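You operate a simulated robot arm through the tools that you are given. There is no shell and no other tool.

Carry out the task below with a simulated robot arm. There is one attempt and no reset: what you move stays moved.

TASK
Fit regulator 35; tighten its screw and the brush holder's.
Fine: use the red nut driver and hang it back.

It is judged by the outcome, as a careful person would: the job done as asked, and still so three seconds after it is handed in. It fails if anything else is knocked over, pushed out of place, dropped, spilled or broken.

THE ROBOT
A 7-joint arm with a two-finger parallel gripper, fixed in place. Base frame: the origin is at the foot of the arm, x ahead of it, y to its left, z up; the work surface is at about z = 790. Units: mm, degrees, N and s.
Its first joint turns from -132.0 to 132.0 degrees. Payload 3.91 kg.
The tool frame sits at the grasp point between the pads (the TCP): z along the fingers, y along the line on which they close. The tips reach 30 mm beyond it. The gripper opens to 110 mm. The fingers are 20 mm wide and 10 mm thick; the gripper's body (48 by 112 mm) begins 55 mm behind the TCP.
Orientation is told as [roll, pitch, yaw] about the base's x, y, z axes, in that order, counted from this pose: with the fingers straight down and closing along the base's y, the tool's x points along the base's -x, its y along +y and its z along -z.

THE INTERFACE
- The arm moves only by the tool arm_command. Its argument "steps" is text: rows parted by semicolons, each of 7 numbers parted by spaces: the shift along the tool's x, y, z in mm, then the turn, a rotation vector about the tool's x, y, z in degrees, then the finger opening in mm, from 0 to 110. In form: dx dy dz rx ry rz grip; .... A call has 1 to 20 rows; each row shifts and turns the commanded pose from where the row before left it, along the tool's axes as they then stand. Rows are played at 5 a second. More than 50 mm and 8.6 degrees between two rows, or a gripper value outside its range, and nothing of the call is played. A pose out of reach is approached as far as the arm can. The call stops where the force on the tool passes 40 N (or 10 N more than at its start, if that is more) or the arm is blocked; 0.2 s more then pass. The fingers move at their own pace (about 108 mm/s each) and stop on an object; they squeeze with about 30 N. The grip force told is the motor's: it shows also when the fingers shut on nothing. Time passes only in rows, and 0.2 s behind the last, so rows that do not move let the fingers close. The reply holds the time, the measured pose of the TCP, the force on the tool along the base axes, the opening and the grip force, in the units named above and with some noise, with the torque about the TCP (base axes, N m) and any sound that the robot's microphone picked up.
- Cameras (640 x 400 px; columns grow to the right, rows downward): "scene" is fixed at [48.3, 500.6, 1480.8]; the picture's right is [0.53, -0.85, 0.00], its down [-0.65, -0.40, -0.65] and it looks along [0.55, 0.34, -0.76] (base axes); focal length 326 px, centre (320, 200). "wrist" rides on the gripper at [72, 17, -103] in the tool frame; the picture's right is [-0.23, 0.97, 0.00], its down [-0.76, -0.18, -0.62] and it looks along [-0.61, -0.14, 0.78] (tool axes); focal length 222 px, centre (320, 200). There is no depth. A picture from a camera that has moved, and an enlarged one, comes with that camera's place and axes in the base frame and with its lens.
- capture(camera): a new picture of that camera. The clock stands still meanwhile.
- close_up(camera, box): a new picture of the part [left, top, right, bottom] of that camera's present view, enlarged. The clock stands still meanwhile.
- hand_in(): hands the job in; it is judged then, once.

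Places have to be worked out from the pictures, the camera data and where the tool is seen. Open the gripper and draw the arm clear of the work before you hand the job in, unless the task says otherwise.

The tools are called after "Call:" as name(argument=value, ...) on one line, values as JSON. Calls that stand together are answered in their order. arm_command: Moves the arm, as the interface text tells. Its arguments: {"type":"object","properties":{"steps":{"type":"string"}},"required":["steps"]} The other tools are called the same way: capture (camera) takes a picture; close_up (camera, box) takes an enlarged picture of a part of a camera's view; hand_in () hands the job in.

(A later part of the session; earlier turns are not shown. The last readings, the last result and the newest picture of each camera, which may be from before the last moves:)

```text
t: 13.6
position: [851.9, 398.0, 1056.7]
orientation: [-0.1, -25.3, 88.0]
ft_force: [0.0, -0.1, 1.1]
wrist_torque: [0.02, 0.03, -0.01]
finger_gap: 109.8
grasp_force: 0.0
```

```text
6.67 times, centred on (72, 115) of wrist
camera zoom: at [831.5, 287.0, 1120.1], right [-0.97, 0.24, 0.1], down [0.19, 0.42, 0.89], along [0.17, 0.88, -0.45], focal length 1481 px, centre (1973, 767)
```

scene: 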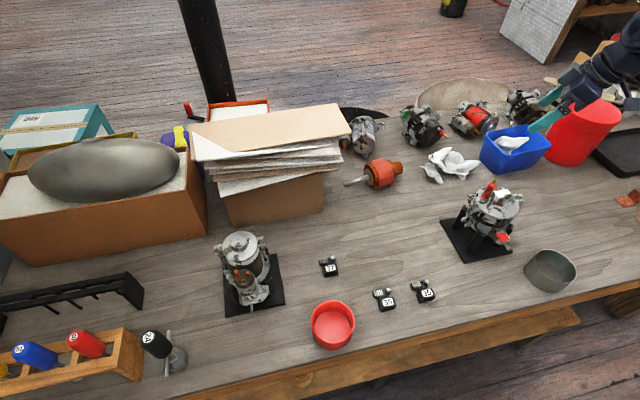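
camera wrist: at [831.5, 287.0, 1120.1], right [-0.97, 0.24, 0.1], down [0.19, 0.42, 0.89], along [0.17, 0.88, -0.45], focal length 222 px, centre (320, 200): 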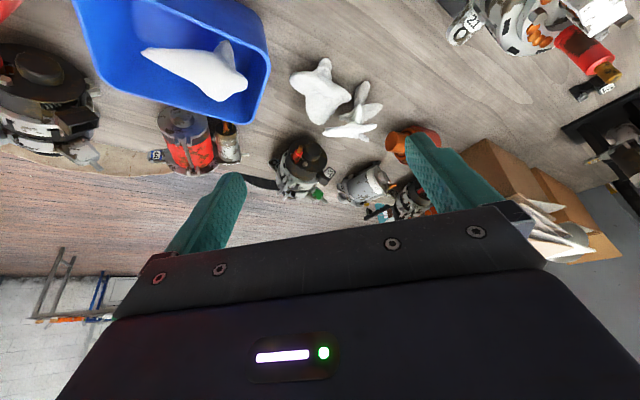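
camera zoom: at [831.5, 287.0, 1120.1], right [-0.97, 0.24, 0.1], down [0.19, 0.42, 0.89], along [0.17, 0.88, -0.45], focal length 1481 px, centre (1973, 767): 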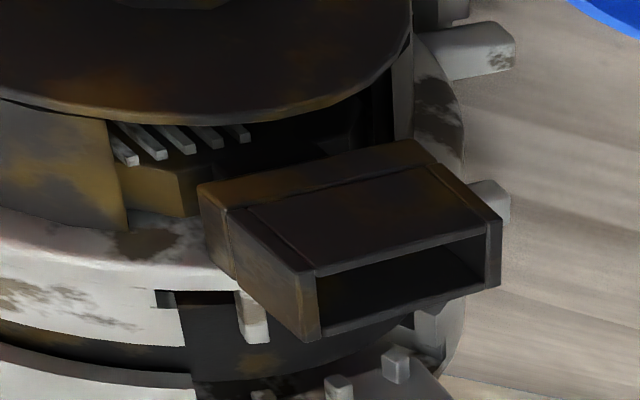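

From the pose of machine 33 I work out that the box centre sits about 57 mm from the axis along the lug direction (box face just at the rim), with the bar lying on the plate. On our machine, the views triangulate to plate top z≈932, axis ≈(651, 410), and a lug direction of about (-0.68, -0.73). I go back to the regulators, turned to yaw 47°, to measure 35 and then grasp it.

Call:
arm_command(steps="0 0 0 0 8.43 0 110;0 0 0 0 8.43 0 110;0 0 0 0 8.43 0 110;0 0 0 0 0 8.2 110;0 0 0 0 0 8.2 110;0 0 0 0 0 8.2 110;0 0 0 0 0 8.2 110;0 0 0 0 0 8.2 110;26.9 38.9 0 0 0 0 110;26.9 38.9 0 0 0 0 110;26.9 38.9 0 0 0 0 110;26.9 38.9 0 0 0 0 110;26.9 38.9 0 0 0 0 110;26.9 38.9 0 0 0 0 110;26.9 38.9 0 0 0 0 110;26.9 38.9 0 0 0 0 110;26.9 38.9 0 0 0 0 110;0 0 42 0 0 0 110;0 0 42 0 0 0 110;0 0 42 0 0 0 110")

Call:
capture(camera="wrist")

Call:
close_up(camera="wrist", box=[272, 85, 368, 145])

```text
t: 17.8
position: [434.0, 459.2, 929.8]
orientation: [-0.1, 0.0, 46.9]
ft_force: [-0.3, 0.7, 0.2]
wrist_torque: [0.01, -0.01, -0.02]
finger_gap: 110.1
grasp_force: 0.1
```

```text
taken
camera wrist: at [372.3, 417.3, 1033.5], right [-0.56, 0.83, 0.0], down [0.65, 0.44, 0.62], along [0.52, 0.35, -0.78], focal length 222 px, centre (320, 200)
```

wrist: 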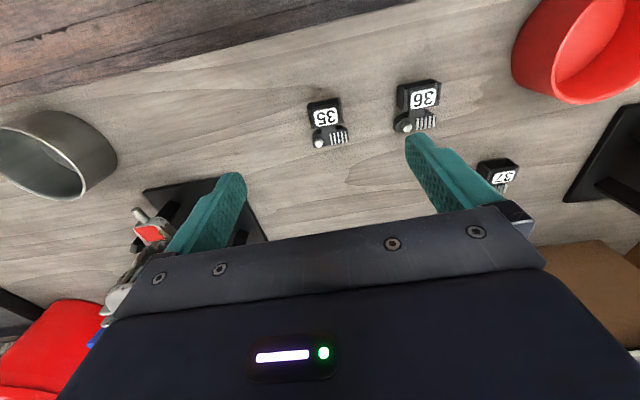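

```text
6.67 times, centred on (320, 115) of wrist
camera zoom: at [372.3, 417.3, 1033.5], right [-0.56, 0.83, 0.0], down [0.65, 0.44, 0.62], along [0.52, 0.35, -0.78], focal length 1481 px, centre (320, 767)
```

zoom: 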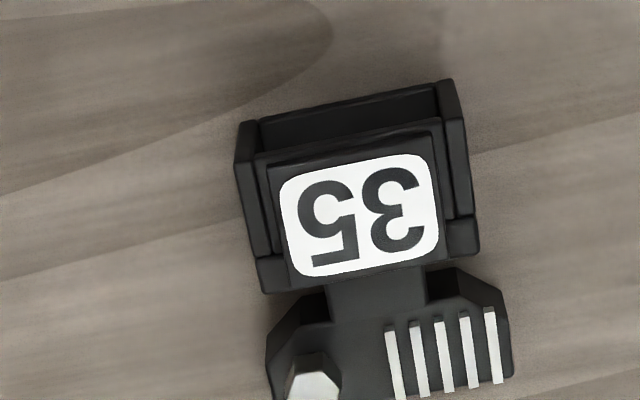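

Triangulating the label from two views puts its top at z≈820, so the regulator is taller than I thought. I take another zoom that includes the bar and the screw.

Call:
close_up(camera="wrist", box=[288, 90, 368, 160])

Call:
close_up(camera="scene", box=[404, 272, 452, 310])

```text
5.71 times, centred on (328, 125) of wrist
camera zoom: at [372.3, 417.3, 1033.5], right [-0.56, 0.83, 0.0], down [0.65, 0.44, 0.62], along [0.52, 0.35, -0.78], focal length 1269 px, centre (274, 629)
```

zoom: 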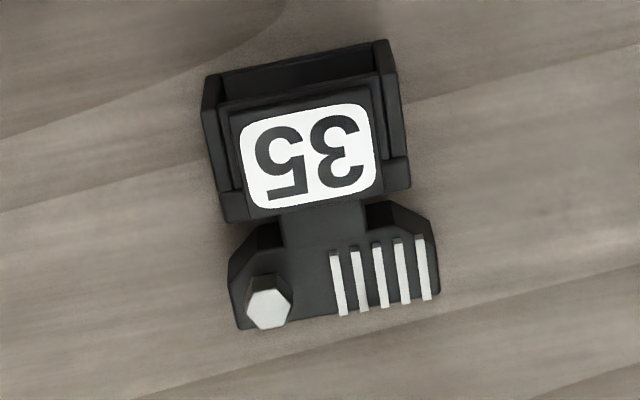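

```text
10.53 times, centred on (428, 291) of scene
camera zoom: at [48.3, 500.6, 1480.8], right [0.53, -0.85, 0.0], down [-0.65, -0.4, -0.65], along [0.55, 0.34, -0.76], focal length 3428 px, centre (-817, -758)
```

zoom: 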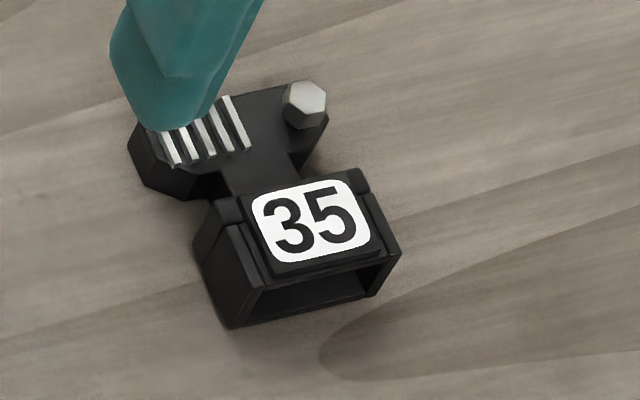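

Triangulated: label centre ≈(428, 461.5, 820), screw ≈(454, 471), box about 31 mm wide. I narrow the fingers to 60 mm, centre over the box, and descend around its ends.

Call:
arm_command(steps="3.2 5.8 0 0 0 0 60;0 0 40 0 0 0 60;0 0 40 0 0 0 60;0 0 18 0 0 0 60;0 0 0 0 0 0 60")

Call:
capture(camera="wrist")

Call:
close_up(camera="scene", box=[390, 240, 480, 315])

```text
t: 19.0
position: [429.1, 460.5, 830.0]
orientation: [-0.1, 0.0, 46.9]
ft_force: [0.3, 0.4, -0.3]
wrist_torque: [0.02, 0.02, 0.01]
finger_gap: 59.8
grasp_force: 0.2
```

```text
taken
camera wrist: at [368.1, 418.6, 935.1], right [-0.56, 0.83, 0.0], down [0.65, 0.44, 0.62], along [0.52, 0.35, -0.78], focal length 222 px, centre (320, 200)
```

wrist: 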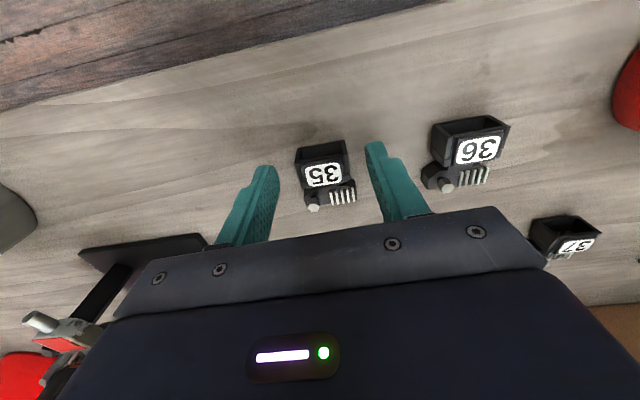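

```text
5.33 times, centred on (435, 278) of scene
camera zoom: at [48.3, 500.6, 1480.8], right [0.53, -0.85, 0.0], down [-0.65, -0.4, -0.65], along [0.55, 0.34, -0.76], focal length 1737 px, centre (-293, -213)
```

zoom: 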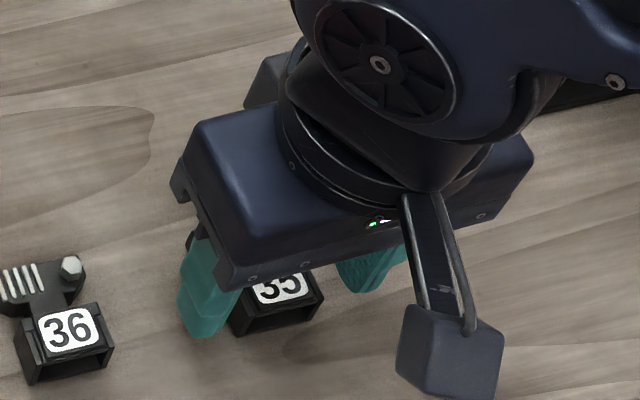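

The label is within 2–3 mm of the TCP, so I correct that, lower 6 mm more and close.

Call:
arm_command(steps="1 2.2 6 0 0 0 60;0 0 0 0 0 0 60;0 0 0 0 0 0 20;0 0 0 0 0 0 20;0 0 0 0 0 0 20;0 0 0 0 0 0 20")

Call:
close_up(camera="wrist", box=[240, 110, 400, 220])

```text
t: 20.4
position: [427.0, 460.9, 825.7]
orientation: [-0.1, 0.0, 47.0]
ft_force: [-0.2, 0.1, 0.9]
wrist_torque: [0.03, 0.01, -0.02]
finger_gap: 32.5
grasp_force: 30.6
```

```text
3.64 times, centred on (320, 165) of wrist
camera zoom: at [364.5, 418.9, 929.1], right [-0.56, 0.83, 0.0], down [0.65, 0.44, 0.62], along [0.52, 0.35, -0.78], focal length 808 px, centre (320, 327)
```

zoom: 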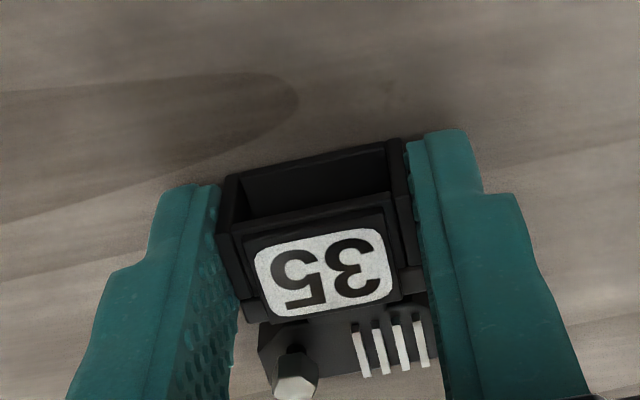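

The box is gripped at 32.5 mm with the label centre right at the TCP. I lift it and carry it to the lug side of the machine, hovering above the seat at about (614, 370).

Call:
arm_command(steps="0 0 -40 0 0 0 20;0 0 -45 0 0 0 20;0 0 -45 0 0 0 20;0 0 -45 0 0 0 20;0 0 -35 0 0 0 20;-12.16 -39.7 0 0 0 0 20;-12.16 -39.7 0 0 0 0 20;-12.16 -39.7 0 0 0 0 20;-12.16 -39.7 0 0 0 0 20;-12.16 -39.7 0 0 0 0 20;0 0 0 0 0 0 20")

Call:
capture(camera="wrist")

Call:
close_up(camera="wrist", box=[240, 110, 400, 220])

Call:
capture(camera="scene")

```text
t: 22.8
position: [609.9, 370.6, 1035.8]
orientation: [-0.1, -0.1, 47.0]
ft_force: [-0.3, -0.1, -1.2]
wrist_torque: [-0.01, 0.01, 0.0]
finger_gap: 32.6
grasp_force: 29.5
```

```text
taken
camera wrist: at [549.4, 328.4, 1139.1], right [-0.56, 0.83, 0.0], down [0.65, 0.44, 0.62], along [0.52, 0.35, -0.78], focal length 222 px, centre (320, 200)
```

wrist: 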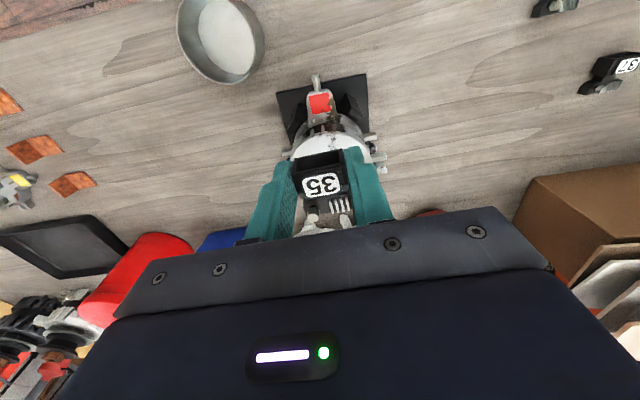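

```text
3.64 times, centred on (320, 165) of wrist
camera zoom: at [549.4, 328.4, 1139.1], right [-0.56, 0.83, 0.0], down [0.65, 0.44, 0.62], along [0.52, 0.35, -0.78], focal length 808 px, centre (320, 327)
```

zoom: 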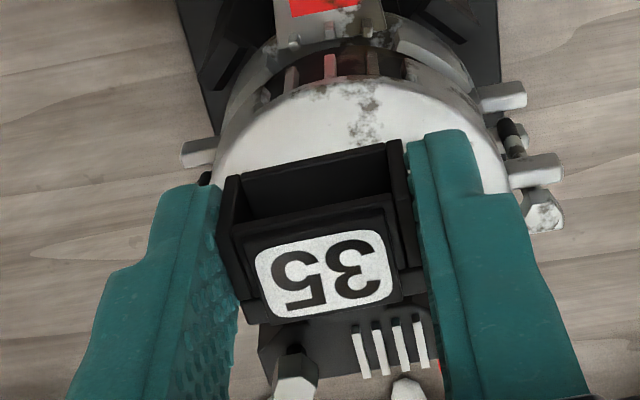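

```text
taken
```

scene: 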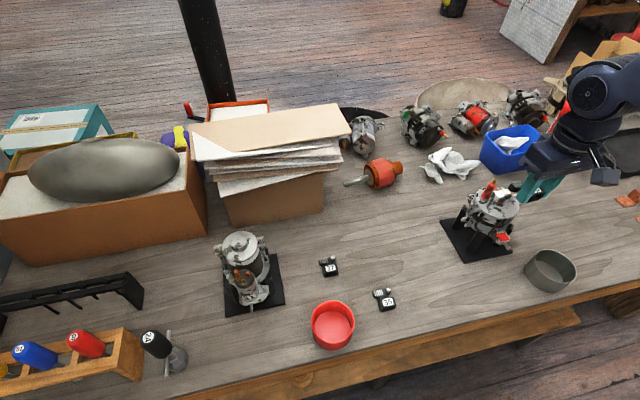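

I take a still reading to average out noise before lowering.

Call:
arm_command(steps="0 0 0 0 0 0 20")

Call:
arm_command(steps="0 0 0 0 0 0 20")

Call:
arm_command(steps="0 0 0 0 0 0 20")

```text
t: 23.2
position: [610.9, 371.0, 1035.2]
orientation: [-0.1, 0.1, 47.0]
ft_force: [0.3, -0.9, -1.4]
wrist_torque: [0.03, 0.01, 0.04]
finger_gap: 32.9
grasp_force: 29.8
```

```text
t: 23.6
position: [611.9, 370.3, 1035.6]
orientation: [-0.1, 0.0, 47.0]
ft_force: [0.2, -1.0, 0.3]
wrist_torque: [0.02, -0.01, -0.01]
finger_gap: 32.8
grasp_force: 30.1
```

```text
t: 24.0
position: [610.6, 370.7, 1034.4]
orientation: [-0.2, 0.0, 47.0]
ft_force: [0.3, -0.5, -0.7]
wrist_torque: [-0.01, 0.02, 0.0]
finger_gap: 33.0
grasp_force: 30.8
```

The TCP averages (610.9, 370.6). It needs about 2.7 mm along the bar direction. I correct that and lower close to the plate, expecting contact near TCP z≈967.

Call:
arm_command(steps="0 -2.7 0 0 0 0 20;0 0 30 0 0 0 20;0 0 25 0 0 0 20;0 0 0 0 0 0 20")

Call:
close_up(camera="scene", box=[450, 160, 546, 220])

Call:
close_up(camera="wrist", box=[240, 110, 400, 220])

```text
t: 25.0
position: [612.7, 370.3, 978.3]
orientation: [-0.1, 0.0, 47.1]
ft_force: [0.3, 0.8, -0.5]
wrist_torque: [0.01, -0.01, 0.04]
finger_gap: 32.8
grasp_force: 30.2
```

```text
6.67 times, centred on (498, 190) of scene
camera zoom: at [48.3, 500.6, 1480.8], right [0.53, -0.85, 0.0], down [-0.65, -0.4, -0.65], along [0.55, 0.34, -0.76], focal length 2171 px, centre (-867, 267)
```

zoom: 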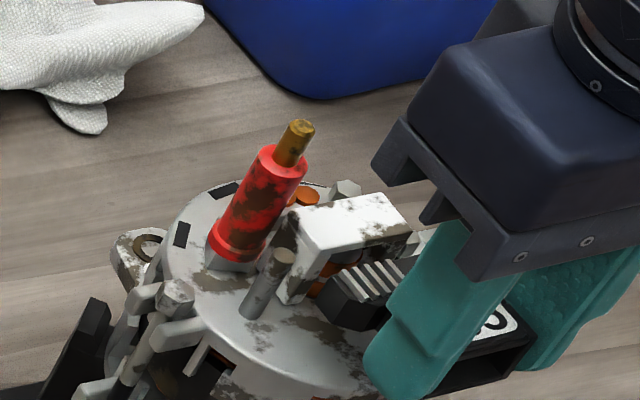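

```text
3.64 times, centred on (320, 165) of wrist
camera zoom: at [551.6, 327.4, 1083.6], right [-0.56, 0.83, 0.0], down [0.65, 0.44, 0.62], along [0.52, 0.35, -0.78], focal length 808 px, centre (320, 327)
```

zoom: 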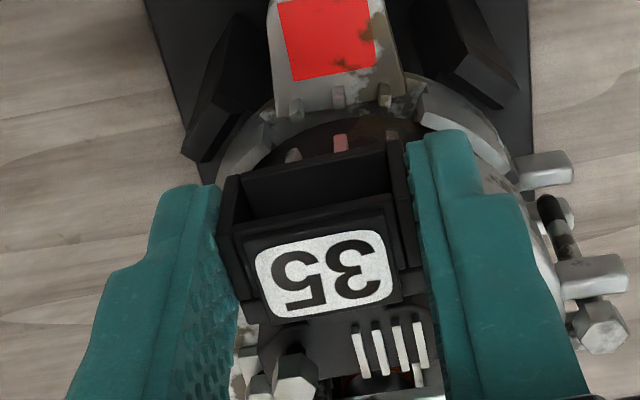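

Nothing touches yet. I lower in small steps, watching the force.

Call:
arm_command(steps="0 0 4 0 0 0 20;0 0 3 0 0 0 20;0 0 0 0 0 0 20")

Call:
arm_command(steps="0 0 2 0 0 0 20;0 0 0 0 0 0 20")

Call:
arm_command(steps="0 0 1.5 0 0 0 20;0 0 0 0 0 0 20")

```text
t: 25.8
position: [612.6, 367.3, 973.6]
orientation: [-0.1, 0.0, 47.0]
ft_force: [0.4, -0.6, -0.8]
wrist_torque: [-0.02, 0.0, 0.01]
finger_gap: 32.9
grasp_force: 30.5
```

```text
t: 26.4
position: [613.1, 368.9, 972.2]
orientation: [-0.1, 0.0, 47.1]
ft_force: [0.0, 0.3, -1.1]
wrist_torque: [0.02, 0.0, 0.02]
finger_gap: 32.7
grasp_force: 29.4
```

```text
t: 27.0
position: [612.8, 368.7, 970.6]
orientation: [-0.2, -0.1, 47.1]
ft_force: [0.6, -0.1, -0.9]
wrist_torque: [-0.01, -0.01, 0.0]
finger_gap: 32.9
grasp_force: 29.5
```

Still no contact at about z 970. I continue in 1.5 mm steps.

Call:
arm_command(steps="0 0 1.5 0 0 0 20;0 0 0 0 0 0 20")

Call:
arm_command(steps="0 0 1.5 0 0 0 20;0 0 0 0 0 0 20")

Call:
close_up(camera="scene", box=[460, 170, 540, 220])

Call:
close_up(camera="wrist", box=[270, 100, 390, 220])

```text
t: 27.6
position: [613.3, 368.3, 969.5]
orientation: [-0.1, 0.1, 47.1]
ft_force: [-0.7, 0.0, -0.8]
wrist_torque: [-0.04, 0.01, 0.01]
finger_gap: 32.9
grasp_force: 30.0
```

```text
t: 28.2
position: [612.6, 369.1, 967.2]
orientation: [0.0, 0.0, 47.0]
ft_force: [0.3, 0.3, -0.9]
wrist_torque: [-0.01, 0.02, 0.0]
finger_gap: 32.6
grasp_force: 30.4
```

```text
8.00 times, centred on (500, 195) of scene
camera zoom: at [48.3, 500.6, 1480.8], right [0.53, -0.85, 0.0], down [-0.65, -0.4, -0.65], along [0.55, 0.34, -0.76], focal length 2606 px, centre (-1120, 240)
```

zoom: 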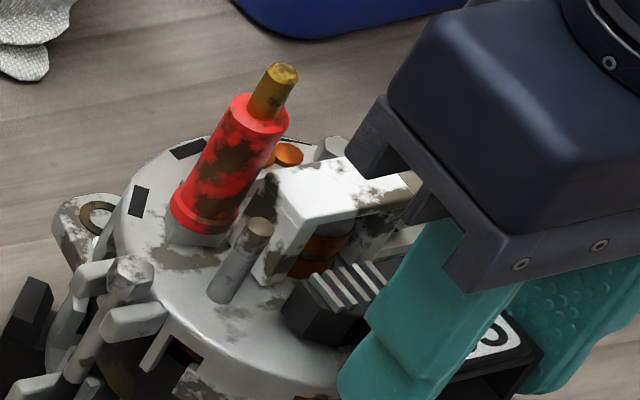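

```text
3.33 times, centred on (330, 160) of wrist
camera zoom: at [550.7, 327.0, 1072.2], right [-0.56, 0.83, 0.0], down [0.65, 0.44, 0.62], along [0.52, 0.35, -0.78], focal length 740 px, centre (287, 333)
```

zoom: 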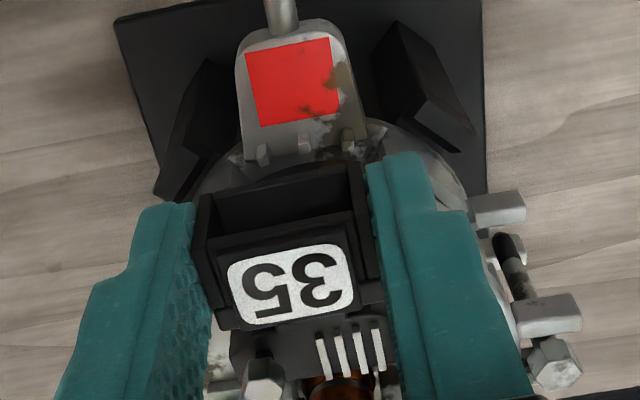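

The bar is almost down on the plate. I keep lowering in small steps.

Call:
arm_command(steps="0 0 1 0 0 0 20;0 0 0 0 0 0 20")

Call:
arm_command(steps="0 0 1 0 0 0 20;0 0 0 0 0 0 20")

Call:
arm_command(steps="0 0 1 0 0 0 20;0 0 0 0 0 0 20")

Call:
close_up(camera="scene", box=[480, 180, 528, 210])

```text
t: 28.8
position: [611.3, 368.7, 967.6]
orientation: [0.0, 0.0, 47.0]
ft_force: [-0.4, -0.4, -0.2]
wrist_torque: [-0.01, 0.01, 0.01]
finger_gap: 33.1
grasp_force: 30.0
```

```text
t: 29.4
position: [613.0, 367.8, 966.2]
orientation: [-0.2, 0.0, 47.0]
ft_force: [0.3, -0.9, 7.5]
wrist_torque: [0.22, -0.07, 0.03]
finger_gap: 33.0
grasp_force: 30.0
```

```text
t: 30.0
position: [612.0, 367.5, 964.9]
orientation: [-0.2, 0.0, 46.9]
ft_force: [-3.5, -5.0, 21.3]
wrist_torque: [0.26, -0.22, 0.01]
finger_gap: 32.9
grasp_force: 30.3
```

```text
13.33 times, centred on (504, 195) of scene
camera zoom: at [48.3, 500.6, 1480.8], right [0.53, -0.85, 0.0], down [-0.65, -0.4, -0.65], along [0.55, 0.34, -0.76], focal length 4342 px, centre (-2133, 267)
```

zoom: 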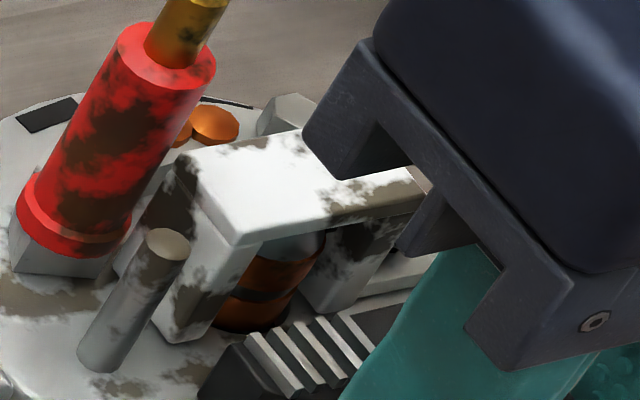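

Contact came at z≈966 and the torque shows the bar seated flat on the plate. I ease off 1 mm and open slightly to see whether it stays.

Call:
arm_command(steps="0 0 -1 0 0 0 20;0 0 0 0 0 0 34;0 0 0 0 0 0 36;0 0 0 0 0 0 38;0 0 0 0 0 0 38")

Call:
close_up(camera="wrist", box=[270, 100, 390, 220])

```text
t: 31.2
position: [612.9, 368.7, 965.6]
orientation: [-0.1, 0.0, 47.1]
ft_force: [-0.1, -0.3, 0.1]
wrist_torque: [0.01, 0.01, -0.02]
finger_gap: 38.0
grasp_force: 0.0
```

```text
3.33 times, centred on (330, 160) of wrist
camera zoom: at [550.5, 326.9, 1069.8], right [-0.56, 0.83, 0.0], down [0.65, 0.44, 0.62], along [0.52, 0.35, -0.78], focal length 740 px, centre (287, 333)
```

zoom: 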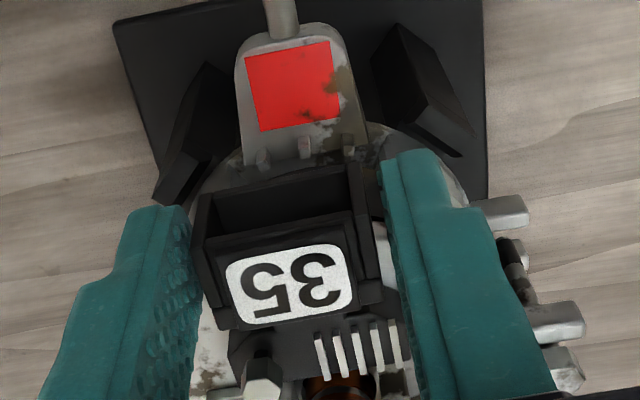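

The regulator rests stably. I open wider, lift straight up and look at it.

Call:
arm_command(steps="0 0 0 0 0 0 50;0 0 -15 0 0 0 56;0 0 -40 0 0 0 60;0 0 -40 0 0 0 60;0 0 -20 0 0 0 80;0 0 0 0 0 0 100")

Call:
close_up(camera="wrist", box=[264, 70, 376, 140])

Call:
close_up(camera="scene", box=[464, 170, 544, 220])

Call:
capture(camera="wrist")

```text
t: 32.6
position: [609.8, 367.0, 1079.7]
orientation: [-0.1, -0.1, 47.0]
ft_force: [-0.2, -1.2, -0.6]
wrist_torque: [0.0, 0.03, 0.0]
finger_gap: 100.1
grasp_force: 0.1
```

```text
5.71 times, centred on (320, 105) of wrist
camera zoom: at [548.9, 324.7, 1184.2], right [-0.56, 0.83, 0.0], down [0.65, 0.44, 0.62], along [0.52, 0.35, -0.78], focal length 1269 px, centre (320, 743)
```

zoom: 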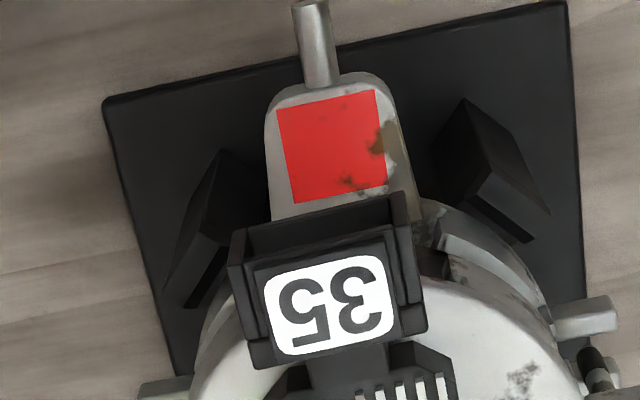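

```text
8.00 times, centred on (504, 195) of scene
camera zoom: at [48.3, 500.6, 1480.8], right [0.53, -0.85, 0.0], down [-0.65, -0.4, -0.65], along [0.55, 0.34, -0.76], focal length 2606 px, centre (-1152, 240)
```

zoom: 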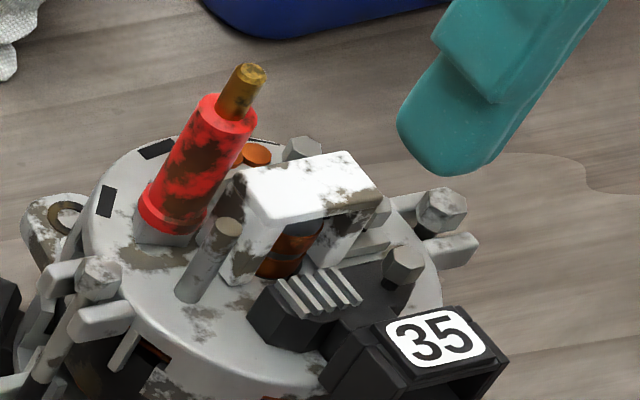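

```text
taken
camera wrist: at [548.9, 324.7, 1184.2], right [-0.56, 0.83, 0.0], down [0.65, 0.44, 0.62], along [0.52, 0.35, -0.78], focal length 222 px, centre (320, 200)
```

wrist: 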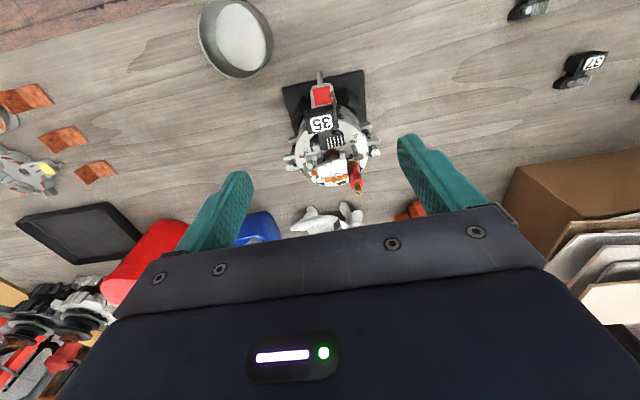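

It looks properly seated, much like the finished machines. I enlarge it for a closer comparison of box, rim and bar.

Call:
close_up(camera="scene", box=[484, 188, 540, 223])

Call:
close_up(camera="wrist", box=[280, 90, 376, 190])

Call:
close_up(camera="scene", box=[509, 100, 549, 125])

```text
11.43 times, centred on (512, 206) of scene
camera zoom: at [48.3, 500.6, 1480.8], right [0.53, -0.85, 0.0], down [-0.65, -0.4, -0.65], along [0.55, 0.34, -0.76], focal length 3722 px, centre (-1874, 137)
```

zoom: 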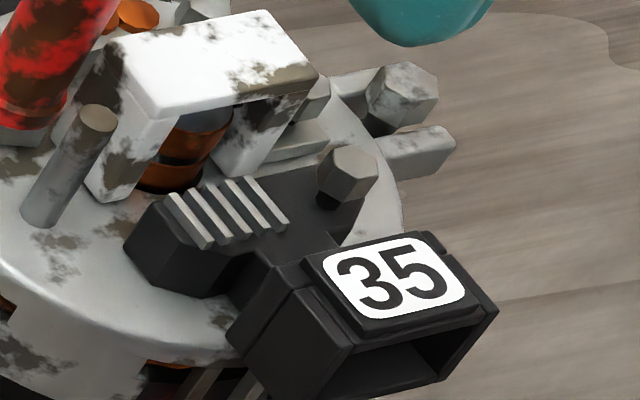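

```text
4.00 times, centred on (328, 140) of wrist
camera zoom: at [548.9, 324.7, 1184.2], right [-0.56, 0.83, 0.0], down [0.65, 0.44, 0.62], along [0.52, 0.35, -0.78], focal length 888 px, centre (288, 440)
```

zoom: 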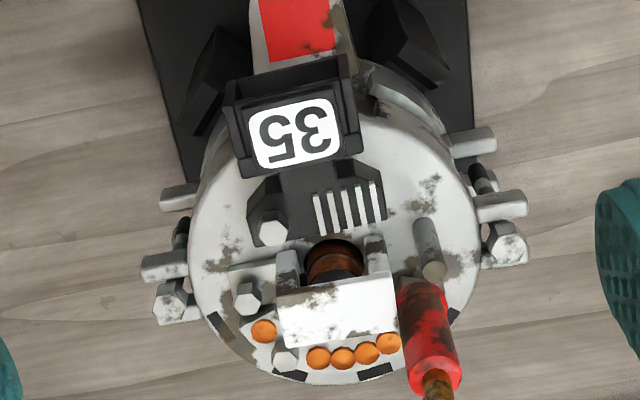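

```text
16.00 times, centred on (529, 112) of scene
camera zoom: at [48.3, 500.6, 1480.8], right [0.53, -0.85, 0.0], down [-0.65, -0.4, -0.65], along [0.55, 0.34, -0.76], focal length 5211 px, centre (-3024, 1600)
```

zoom: 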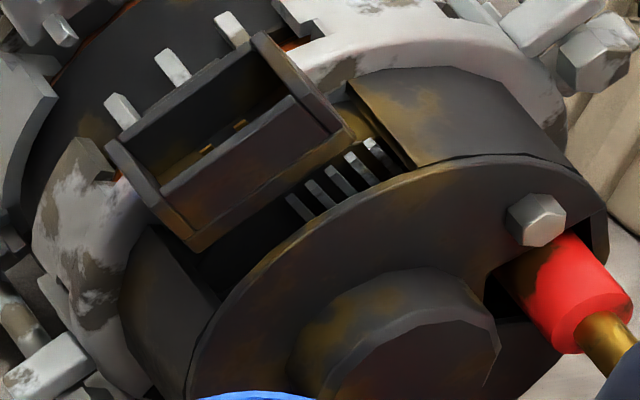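

The regulator's position matches the finished units. Next I fetch the red driver, so I swing the arm at height round to the tool rack, turning the camera to look at it.

Call:
arm_command(steps="0 0 -40 0 0 0 100;0 0 -40 0 0 0 100;-10.1 39.5 0 0 0 -3.28 100;-10.1 39.5 0 0 0 -3.28 100;-10.1 39.5 0 0 0 -3.28 100;-10.1 39.5 0 0 0 -3.28 100;-10.1 39.5 0 0 0 -3.28 100;-10.1 39.5 0 0 0 -3.28 100;-10.1 39.5 0 0 0 -3.28 100;-10.1 39.5 0 0 0 -3.28 100;-10.1 39.5 0 0 0 -3.28 100;-10.1 39.5 0 0 0 -3.28 100;-10.1 39.5 0 0 0 -3.28 100;-10.1 39.5 0 0 0 -3.28 100;-10.1 39.5 0 0 0 -3.28 100;-10.1 39.5 0 0 0 -3.28 100;-10.1 39.5 0 0 0 -3.28 100;-10.1 39.5 0 0 0 -3.28 100;-10.1 39.5 0 0 0 -3.28 100;-10.1 39.5 0 0 0 -3.28 100")

Call:
capture(camera="wrist")

Call:
capture(camera="scene")

```text
t: 36.8
position: [1.2, 712.8, 1159.4]
orientation: [-0.1, 0.1, 105.9]
ft_force: [1.0, -0.2, -0.2]
wrist_torque: [-0.03, 0.06, 0.02]
finger_gap: 100.1
grasp_force: 0.0
```

```text
taken
camera wrist: at [4.9, 638.0, 1264.0], right [-1.0, -0.05, 0.0], down [-0.04, 0.78, 0.62], along [-0.03, 0.62, -0.78], focal length 222 px, centre (320, 200)
```

wrist: 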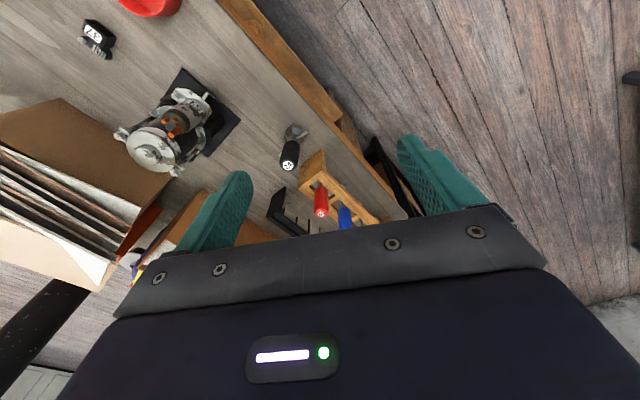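

```text
taken
```

scene: 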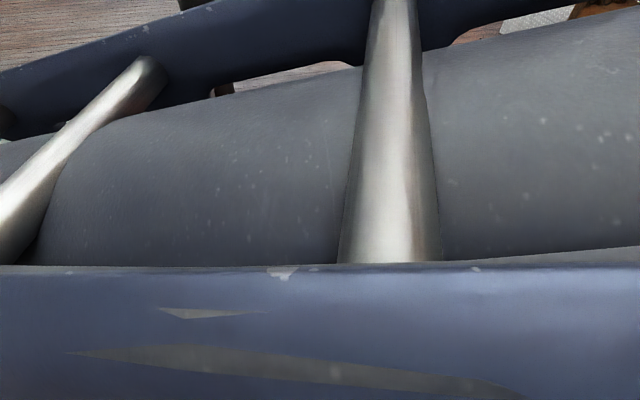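

The red driver stands in the rack, straight ahead of the camera. I enlarge the rack.

Call:
close_up(camera="wrist", box=[264, 115, 392, 235])

Call:
close_up(camera="wrist", box=[296, 150, 360, 230])

```text
3.33 times, centred on (328, 175) of wrist
camera zoom: at [4.9, 638.0, 1264.0], right [-1.0, -0.05, 0.0], down [-0.04, 0.78, 0.62], along [-0.03, 0.62, -0.78], focal length 740 px, centre (293, 283)
```

zoom: 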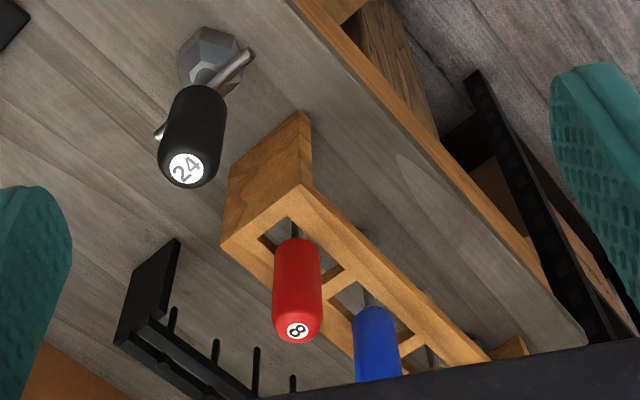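

```text
5.00 times, centred on (328, 190) of wrist
camera zoom: at [4.9, 638.0, 1264.0], right [-1.0, -0.05, 0.0], down [-0.04, 0.78, 0.62], along [-0.03, 0.62, -0.78], focal length 1111 px, centre (280, 250)
```

zoom: 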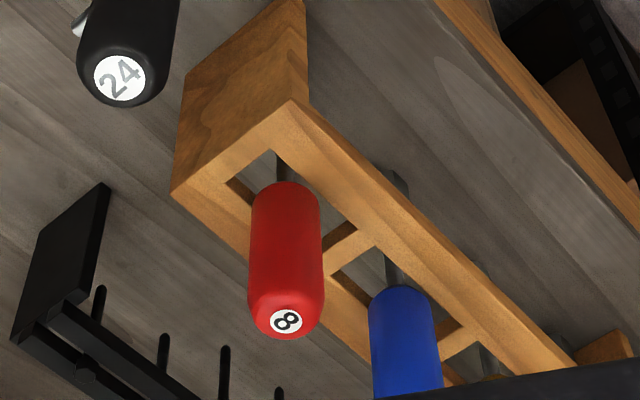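

Triangulation puts the red handle at about (-9, 884), with its top near z 994 and its lower end near z 919. I move closer for a second wrist view to refine this.

Call:
arm_command(steps="-35.2 -6.6 20 0 0 0 100;-35.2 -6.6 20 0 0 0 100;-35.2 -6.6 20 0 0 0 100;0 0 0 0 0 0 100")

Call:
capture(camera="wrist")

Call:
close_up(camera="wrist", box=[264, 100, 392, 200])

```text
t: 37.8
position: [-9.8, 822.1, 1100.0]
orientation: [0.0, 0.1, 105.9]
ft_force: [0.0, -0.3, 0.4]
wrist_torque: [0.01, 0.06, 0.0]
finger_gap: 100.1
grasp_force: 0.1
```

```text
taken
camera wrist: at [-6.2, 746.6, 1203.8], right [-1.0, -0.05, 0.0], down [-0.04, 0.78, 0.62], along [-0.03, 0.62, -0.78], focal length 222 px, centre (320, 200)
```

wrist: 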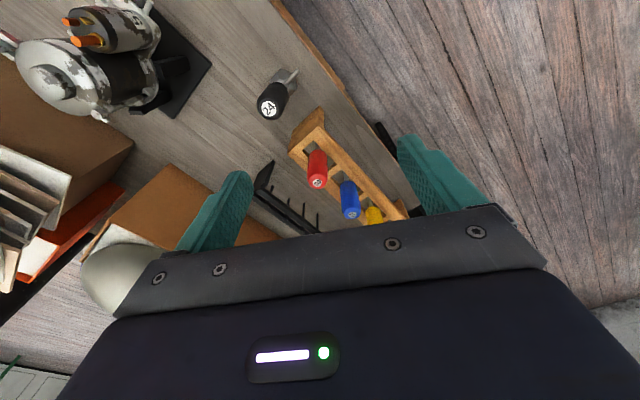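

```text
4.00 times, centred on (328, 150) of wrist
camera zoom: at [-6.2, 746.6, 1203.8], right [-1.0, -0.05, 0.0], down [-0.04, 0.78, 0.62], along [-0.03, 0.62, -0.78], focal length 888 px, centre (288, 400)
```

zoom: 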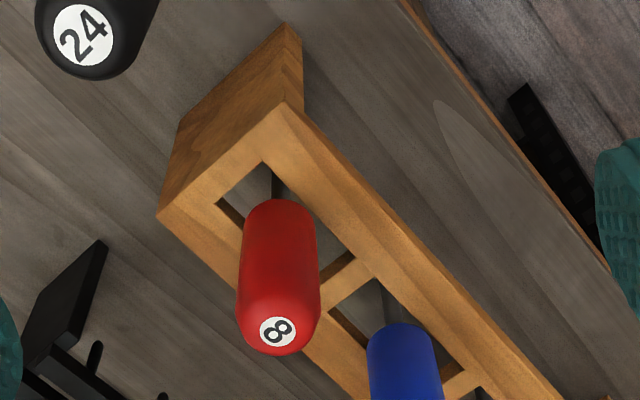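

Refined with three rays: handle axis at about (-10.3, 907.5), top z≈967, rack top z≈892. I move over it and partly down to check before grasping.

Call:
arm_command(steps="-41.1 -11.4 0 0 0 0 80;-41.1 -11.4 0 0 0 0 60;0 0 35 0 0 0 60;0 0 35 0 0 0 60;0 0 0 0 0 0 60")

Call:
capture(camera="wrist")

Call:
close_up(camera="wrist", box=[240, 100, 400, 210])

```text
t: 39.0
position: [-9.4, 906.2, 1030.7]
orientation: [0.0, 0.0, 106.0]
ft_force: [0.2, 0.1, 0.3]
wrist_torque: [-0.04, -0.01, -0.01]
finger_gap: 59.8
grasp_force: 0.1
```

```text
taken
camera wrist: at [-6.8, 832.2, 1135.2], right [-1.0, -0.05, 0.0], down [-0.04, 0.78, 0.62], along [-0.03, 0.62, -0.78], focal length 222 px, centre (320, 200)
```

wrist: 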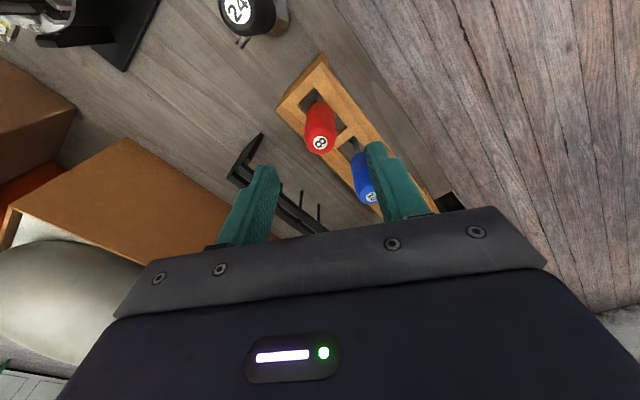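

```text
3.64 times, centred on (320, 155) of wrist
camera zoom: at [-6.8, 832.2, 1135.2], right [-1.0, -0.05, 0.0], down [-0.04, 0.78, 0.62], along [-0.03, 0.62, -0.78], focal length 808 px, centre (320, 364)
```

zoom: 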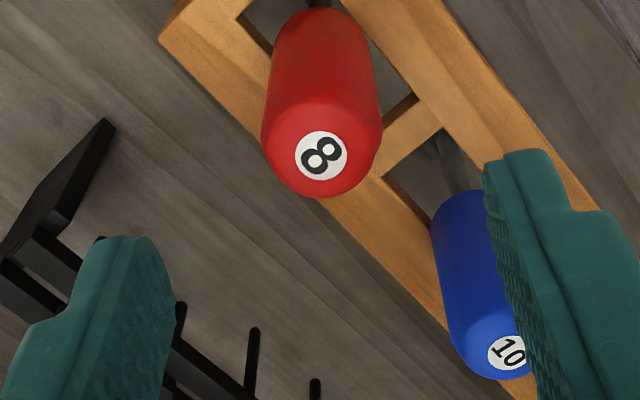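

The red handle lies right under the TCP, and the fingers will clear the blue one. I descend around the handle and close.

Call:
arm_command(steps="-1.1 0 20 0 0 0 48;0 0 36 0 0 0 48;0 0 34 0 0 0 48;0 0 0 0 0 0 48;0 0 0 0 0 0 15;0 0 0 0 0 0 15;0 0 0 0 0 0 15")

Call:
capture(camera="wrist")

```text
t: 40.6
position: [-10.1, 904.6, 939.6]
orientation: [0.0, 0.2, 106.0]
ft_force: [0.7, 0.1, -1.0]
wrist_torque: [0.0, 0.01, -0.02]
finger_gap: 27.9
grasp_force: 29.8
```

```text
taken
camera wrist: at [-7.1, 830.1, 1043.2], right [-1.0, -0.05, 0.0], down [-0.04, 0.78, 0.62], along [-0.03, 0.62, -0.78], focal length 222 px, centre (320, 200)
```

wrist: 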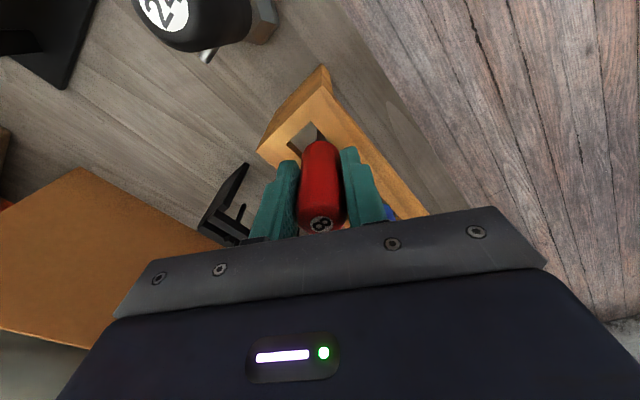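

Gripped at 27.9 mm. I take readings of this rest pose for the later return, then lift straight up.

Call:
arm_command(steps="0 0 0 0 0 0 15")

Call:
arm_command(steps="0 0 0 0 0 0 15")

Call:
arm_command(steps="0 0 -10 0 0 0 15;0 0 -30 0 0 0 15;0 0 -30 0 0 0 15;0 0 -30 0 0 0 15;0 0 0 0 0 0 15")

Call:
capture(camera="wrist")

Call:
capture(camera="scene")

```text
t: 41.0
position: [-11.1, 904.2, 939.8]
orientation: [0.1, 0.1, 106.0]
ft_force: [0.0, -0.7, -0.6]
wrist_torque: [0.0, 0.05, 0.03]
finger_gap: 28.2
grasp_force: 29.3
```

```text
t: 41.4
position: [-11.1, 905.5, 938.3]
orientation: [0.1, 0.1, 106.0]
ft_force: [-0.2, -0.2, 0.3]
wrist_torque: [-0.05, -0.02, 0.01]
finger_gap: 28.3
grasp_force: 30.3
```

```text
t: 42.6
position: [-9.5, 906.6, 1040.1]
orientation: [-0.1, 0.2, 106.0]
ft_force: [0.0, 0.4, -0.9]
wrist_torque: [0.0, -0.01, -0.02]
finger_gap: 28.1
grasp_force: 29.3
```

```text
taken
camera wrist: at [-5.4, 832.4, 1143.4], right [-1.0, -0.05, 0.0], down [-0.04, 0.78, 0.62], along [-0.03, 0.62, -0.78], focal length 222 px, centre (320, 200)
```

wrist: 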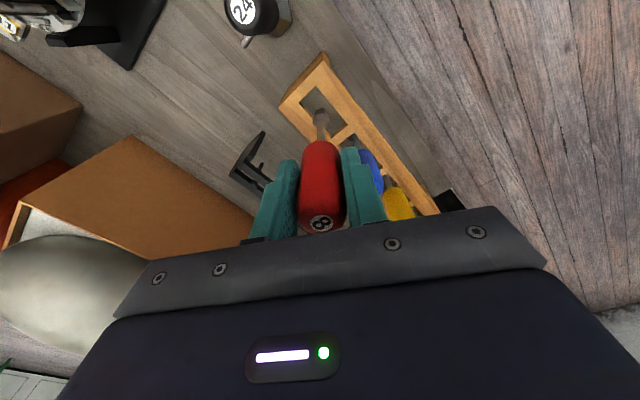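

```text
taken
```

scene: 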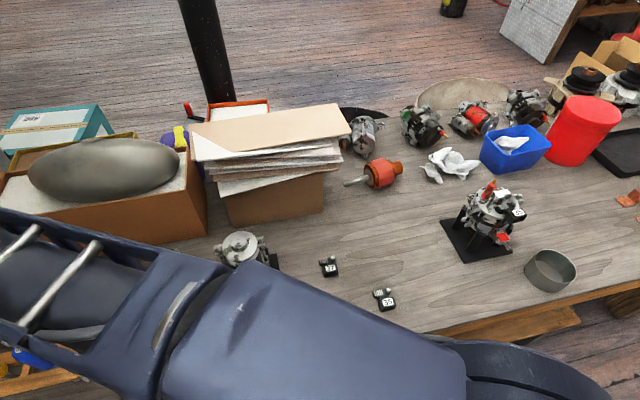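

The driver comes out cleanly. I enlarge it to see the shaft and socket.

Call:
close_up(camera="wrist", box=[272, 80, 368, 180])

Call:
arm_command(steps="0 0 -30 0 0 0 15;0 0 -30 0 0 0 15;0 0 0 0 0 0 15")

Call:
close_up(camera="wrist", box=[272, 80, 368, 180])

```text
4.00 times, centred on (320, 130) of wrist
camera zoom: at [-5.4, 832.4, 1143.4], right [-1.0, -0.05, 0.0], down [-0.04, 0.78, 0.62], along [-0.03, 0.62, -0.78], focal length 888 px, centre (320, 480)
```

zoom: 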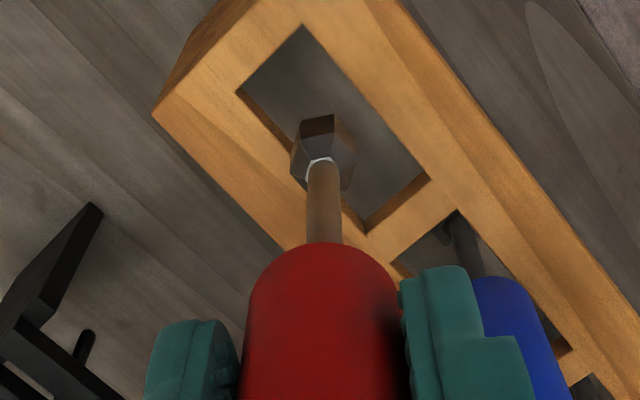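

```text
t: 43.4
position: [-11.3, 908.6, 1099.8]
orientation: [0.0, 0.2, 106.0]
ft_force: [0.2, 0.5, -0.7]
wrist_torque: [0.05, -0.03, -0.02]
finger_gap: 28.2
grasp_force: 29.8
```

```text
4.00 times, centred on (320, 130) of wrist
camera zoom: at [-7.6, 833.4, 1203.2], right [-1.0, -0.05, 0.0], down [-0.04, 0.78, 0.62], along [-0.03, 0.62, -0.78], focal length 888 px, centre (320, 480)
```

zoom: 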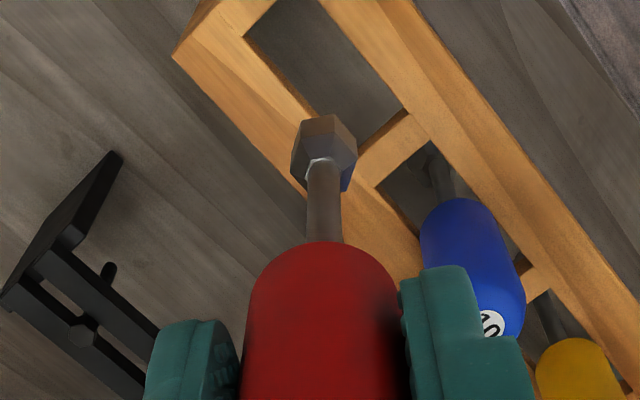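

The driver has a hex socket whose end is about 125 mm below the TCP. I raise it and withdraw inward from the rack, then swing back to the machine at height.

Call:
arm_command(steps="0 0 -30 0 0 0 15;0 0 -30 0 0 0 15;47.6 10.8 0 0 0 0 15;47.6 10.8 0 0 0 0 15;47.6 10.8 0 0 0 0 15;47.6 10.8 0 0 0 0 15;0 0 0 0 0 0 15")

Call:
arm_command(steps="12.3 -38.9 0 0 0 3.28 15;12.3 -38.9 0 0 0 3.28 15;12.3 -38.9 0 0 0 3.28 15;12.3 -38.9 0 0 0 3.28 15;12.3 -38.9 0 0 0 3.28 15;12.3 -38.9 0 0 0 3.28 15;12.3 -38.9 0 0 0 3.28 15;12.3 -38.9 0 0 0 3.28 15;12.3 -38.9 0 0 0 3.28 15;12.3 -38.9 0 0 0 3.28 15;12.3 -38.9 0 0 0 3.28 15;12.3 -38.9 0 0 0 3.28 15;12.3 -38.9 0 0 0 3.28 15;12.3 -38.9 0 0 0 3.28 15;12.3 -38.9 0 0 0 3.28 15;12.3 -38.9 0 0 0 3.28 15;12.3 -38.9 0 0 0 3.28 15;12.3 -38.9 0 0 0 3.28 15;0 0 0 0 0 0 15")

Call:
capture(camera="wrist")

Call:
capture(camera="scene")

```text
t: 45.0
position: [2.5, 710.9, 1157.7]
orientation: [0.1, 0.1, 106.0]
ft_force: [-0.5, -0.1, -1.3]
wrist_torque: [0.0, 0.0, -0.01]
finger_gap: 28.3
grasp_force: 29.8
out of reach, approached as far as the arm can: row 2
```

```text
t: 49.0
position: [613.4, 364.2, 1155.5]
orientation: [-0.1, 0.0, 47.0]
ft_force: [0.2, 0.1, -1.7]
wrist_torque: [-0.02, 0.0, -0.02]
finger_gap: 27.9
grasp_force: 30.6
```

```text
taken
camera wrist: at [551.4, 323.2, 1260.3], right [-0.56, 0.83, 0.0], down [0.65, 0.44, 0.62], along [0.52, 0.35, -0.78], focal length 222 px, centre (320, 200)
```

wrist: 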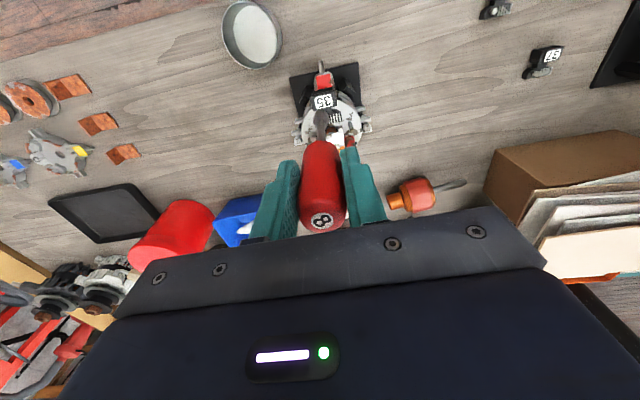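

```text
taken
```

scene: 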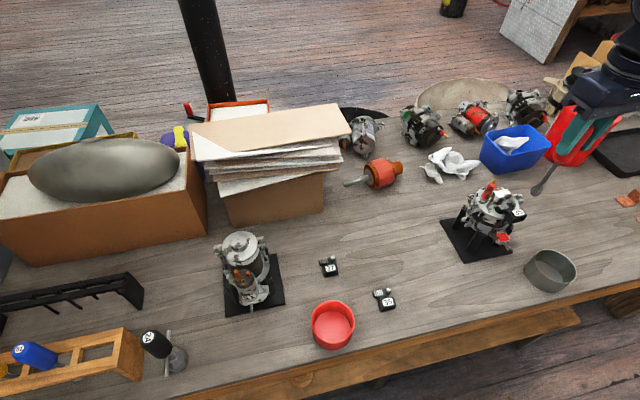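

The driver and the machine are both in the scene camera's view. I zoom in on the tip to calibrate where the socket is relative to the TCP.

Call:
close_up(camera="scene", box=[500, 130, 596, 210])

Call:
close_up(camera="wrist", box=[290, 80, 360, 150])

Call:
arm_command(steps="0 0 0 0 0 0 15")

Call:
arm_command(steps="0 0 0 0 0 0 15")

```text
5.00 times, centred on (548, 170) of scene
camera zoom: at [48.3, 500.6, 1480.8], right [0.53, -0.85, 0.0], down [-0.65, -0.4, -0.65], along [0.55, 0.34, -0.76], focal length 1628 px, centre (-820, 350)
```

zoom: 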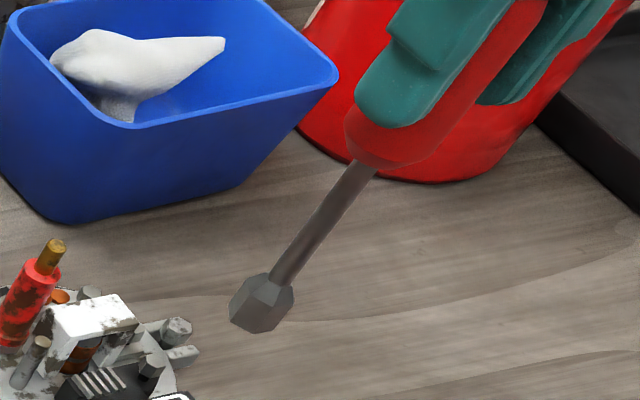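

```text
5.71 times, centred on (325, 115) of wrist
camera zoom: at [551.4, 323.2, 1260.3], right [-0.56, 0.83, 0.0], down [0.65, 0.44, 0.62], along [0.52, 0.35, -0.78], focal length 1269 px, centre (291, 686)
```

zoom: 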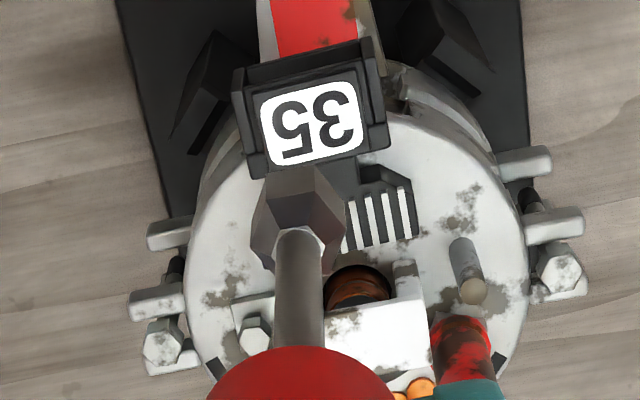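

```text
t: 49.4
position: [612.0, 365.8, 1156.9]
orientation: [-0.1, 0.0, 47.0]
ft_force: [0.0, -1.1, -1.4]
wrist_torque: [-0.01, 0.0, -0.01]
finger_gap: 28.0
grasp_force: 30.3
```

```text
t: 49.8
position: [613.6, 365.9, 1156.9]
orientation: [-0.2, 0.0, 47.0]
ft_force: [0.1, -0.3, -1.1]
wrist_torque: [-0.03, 0.04, 0.0]
finger_gap: 28.2
grasp_force: 30.0
```

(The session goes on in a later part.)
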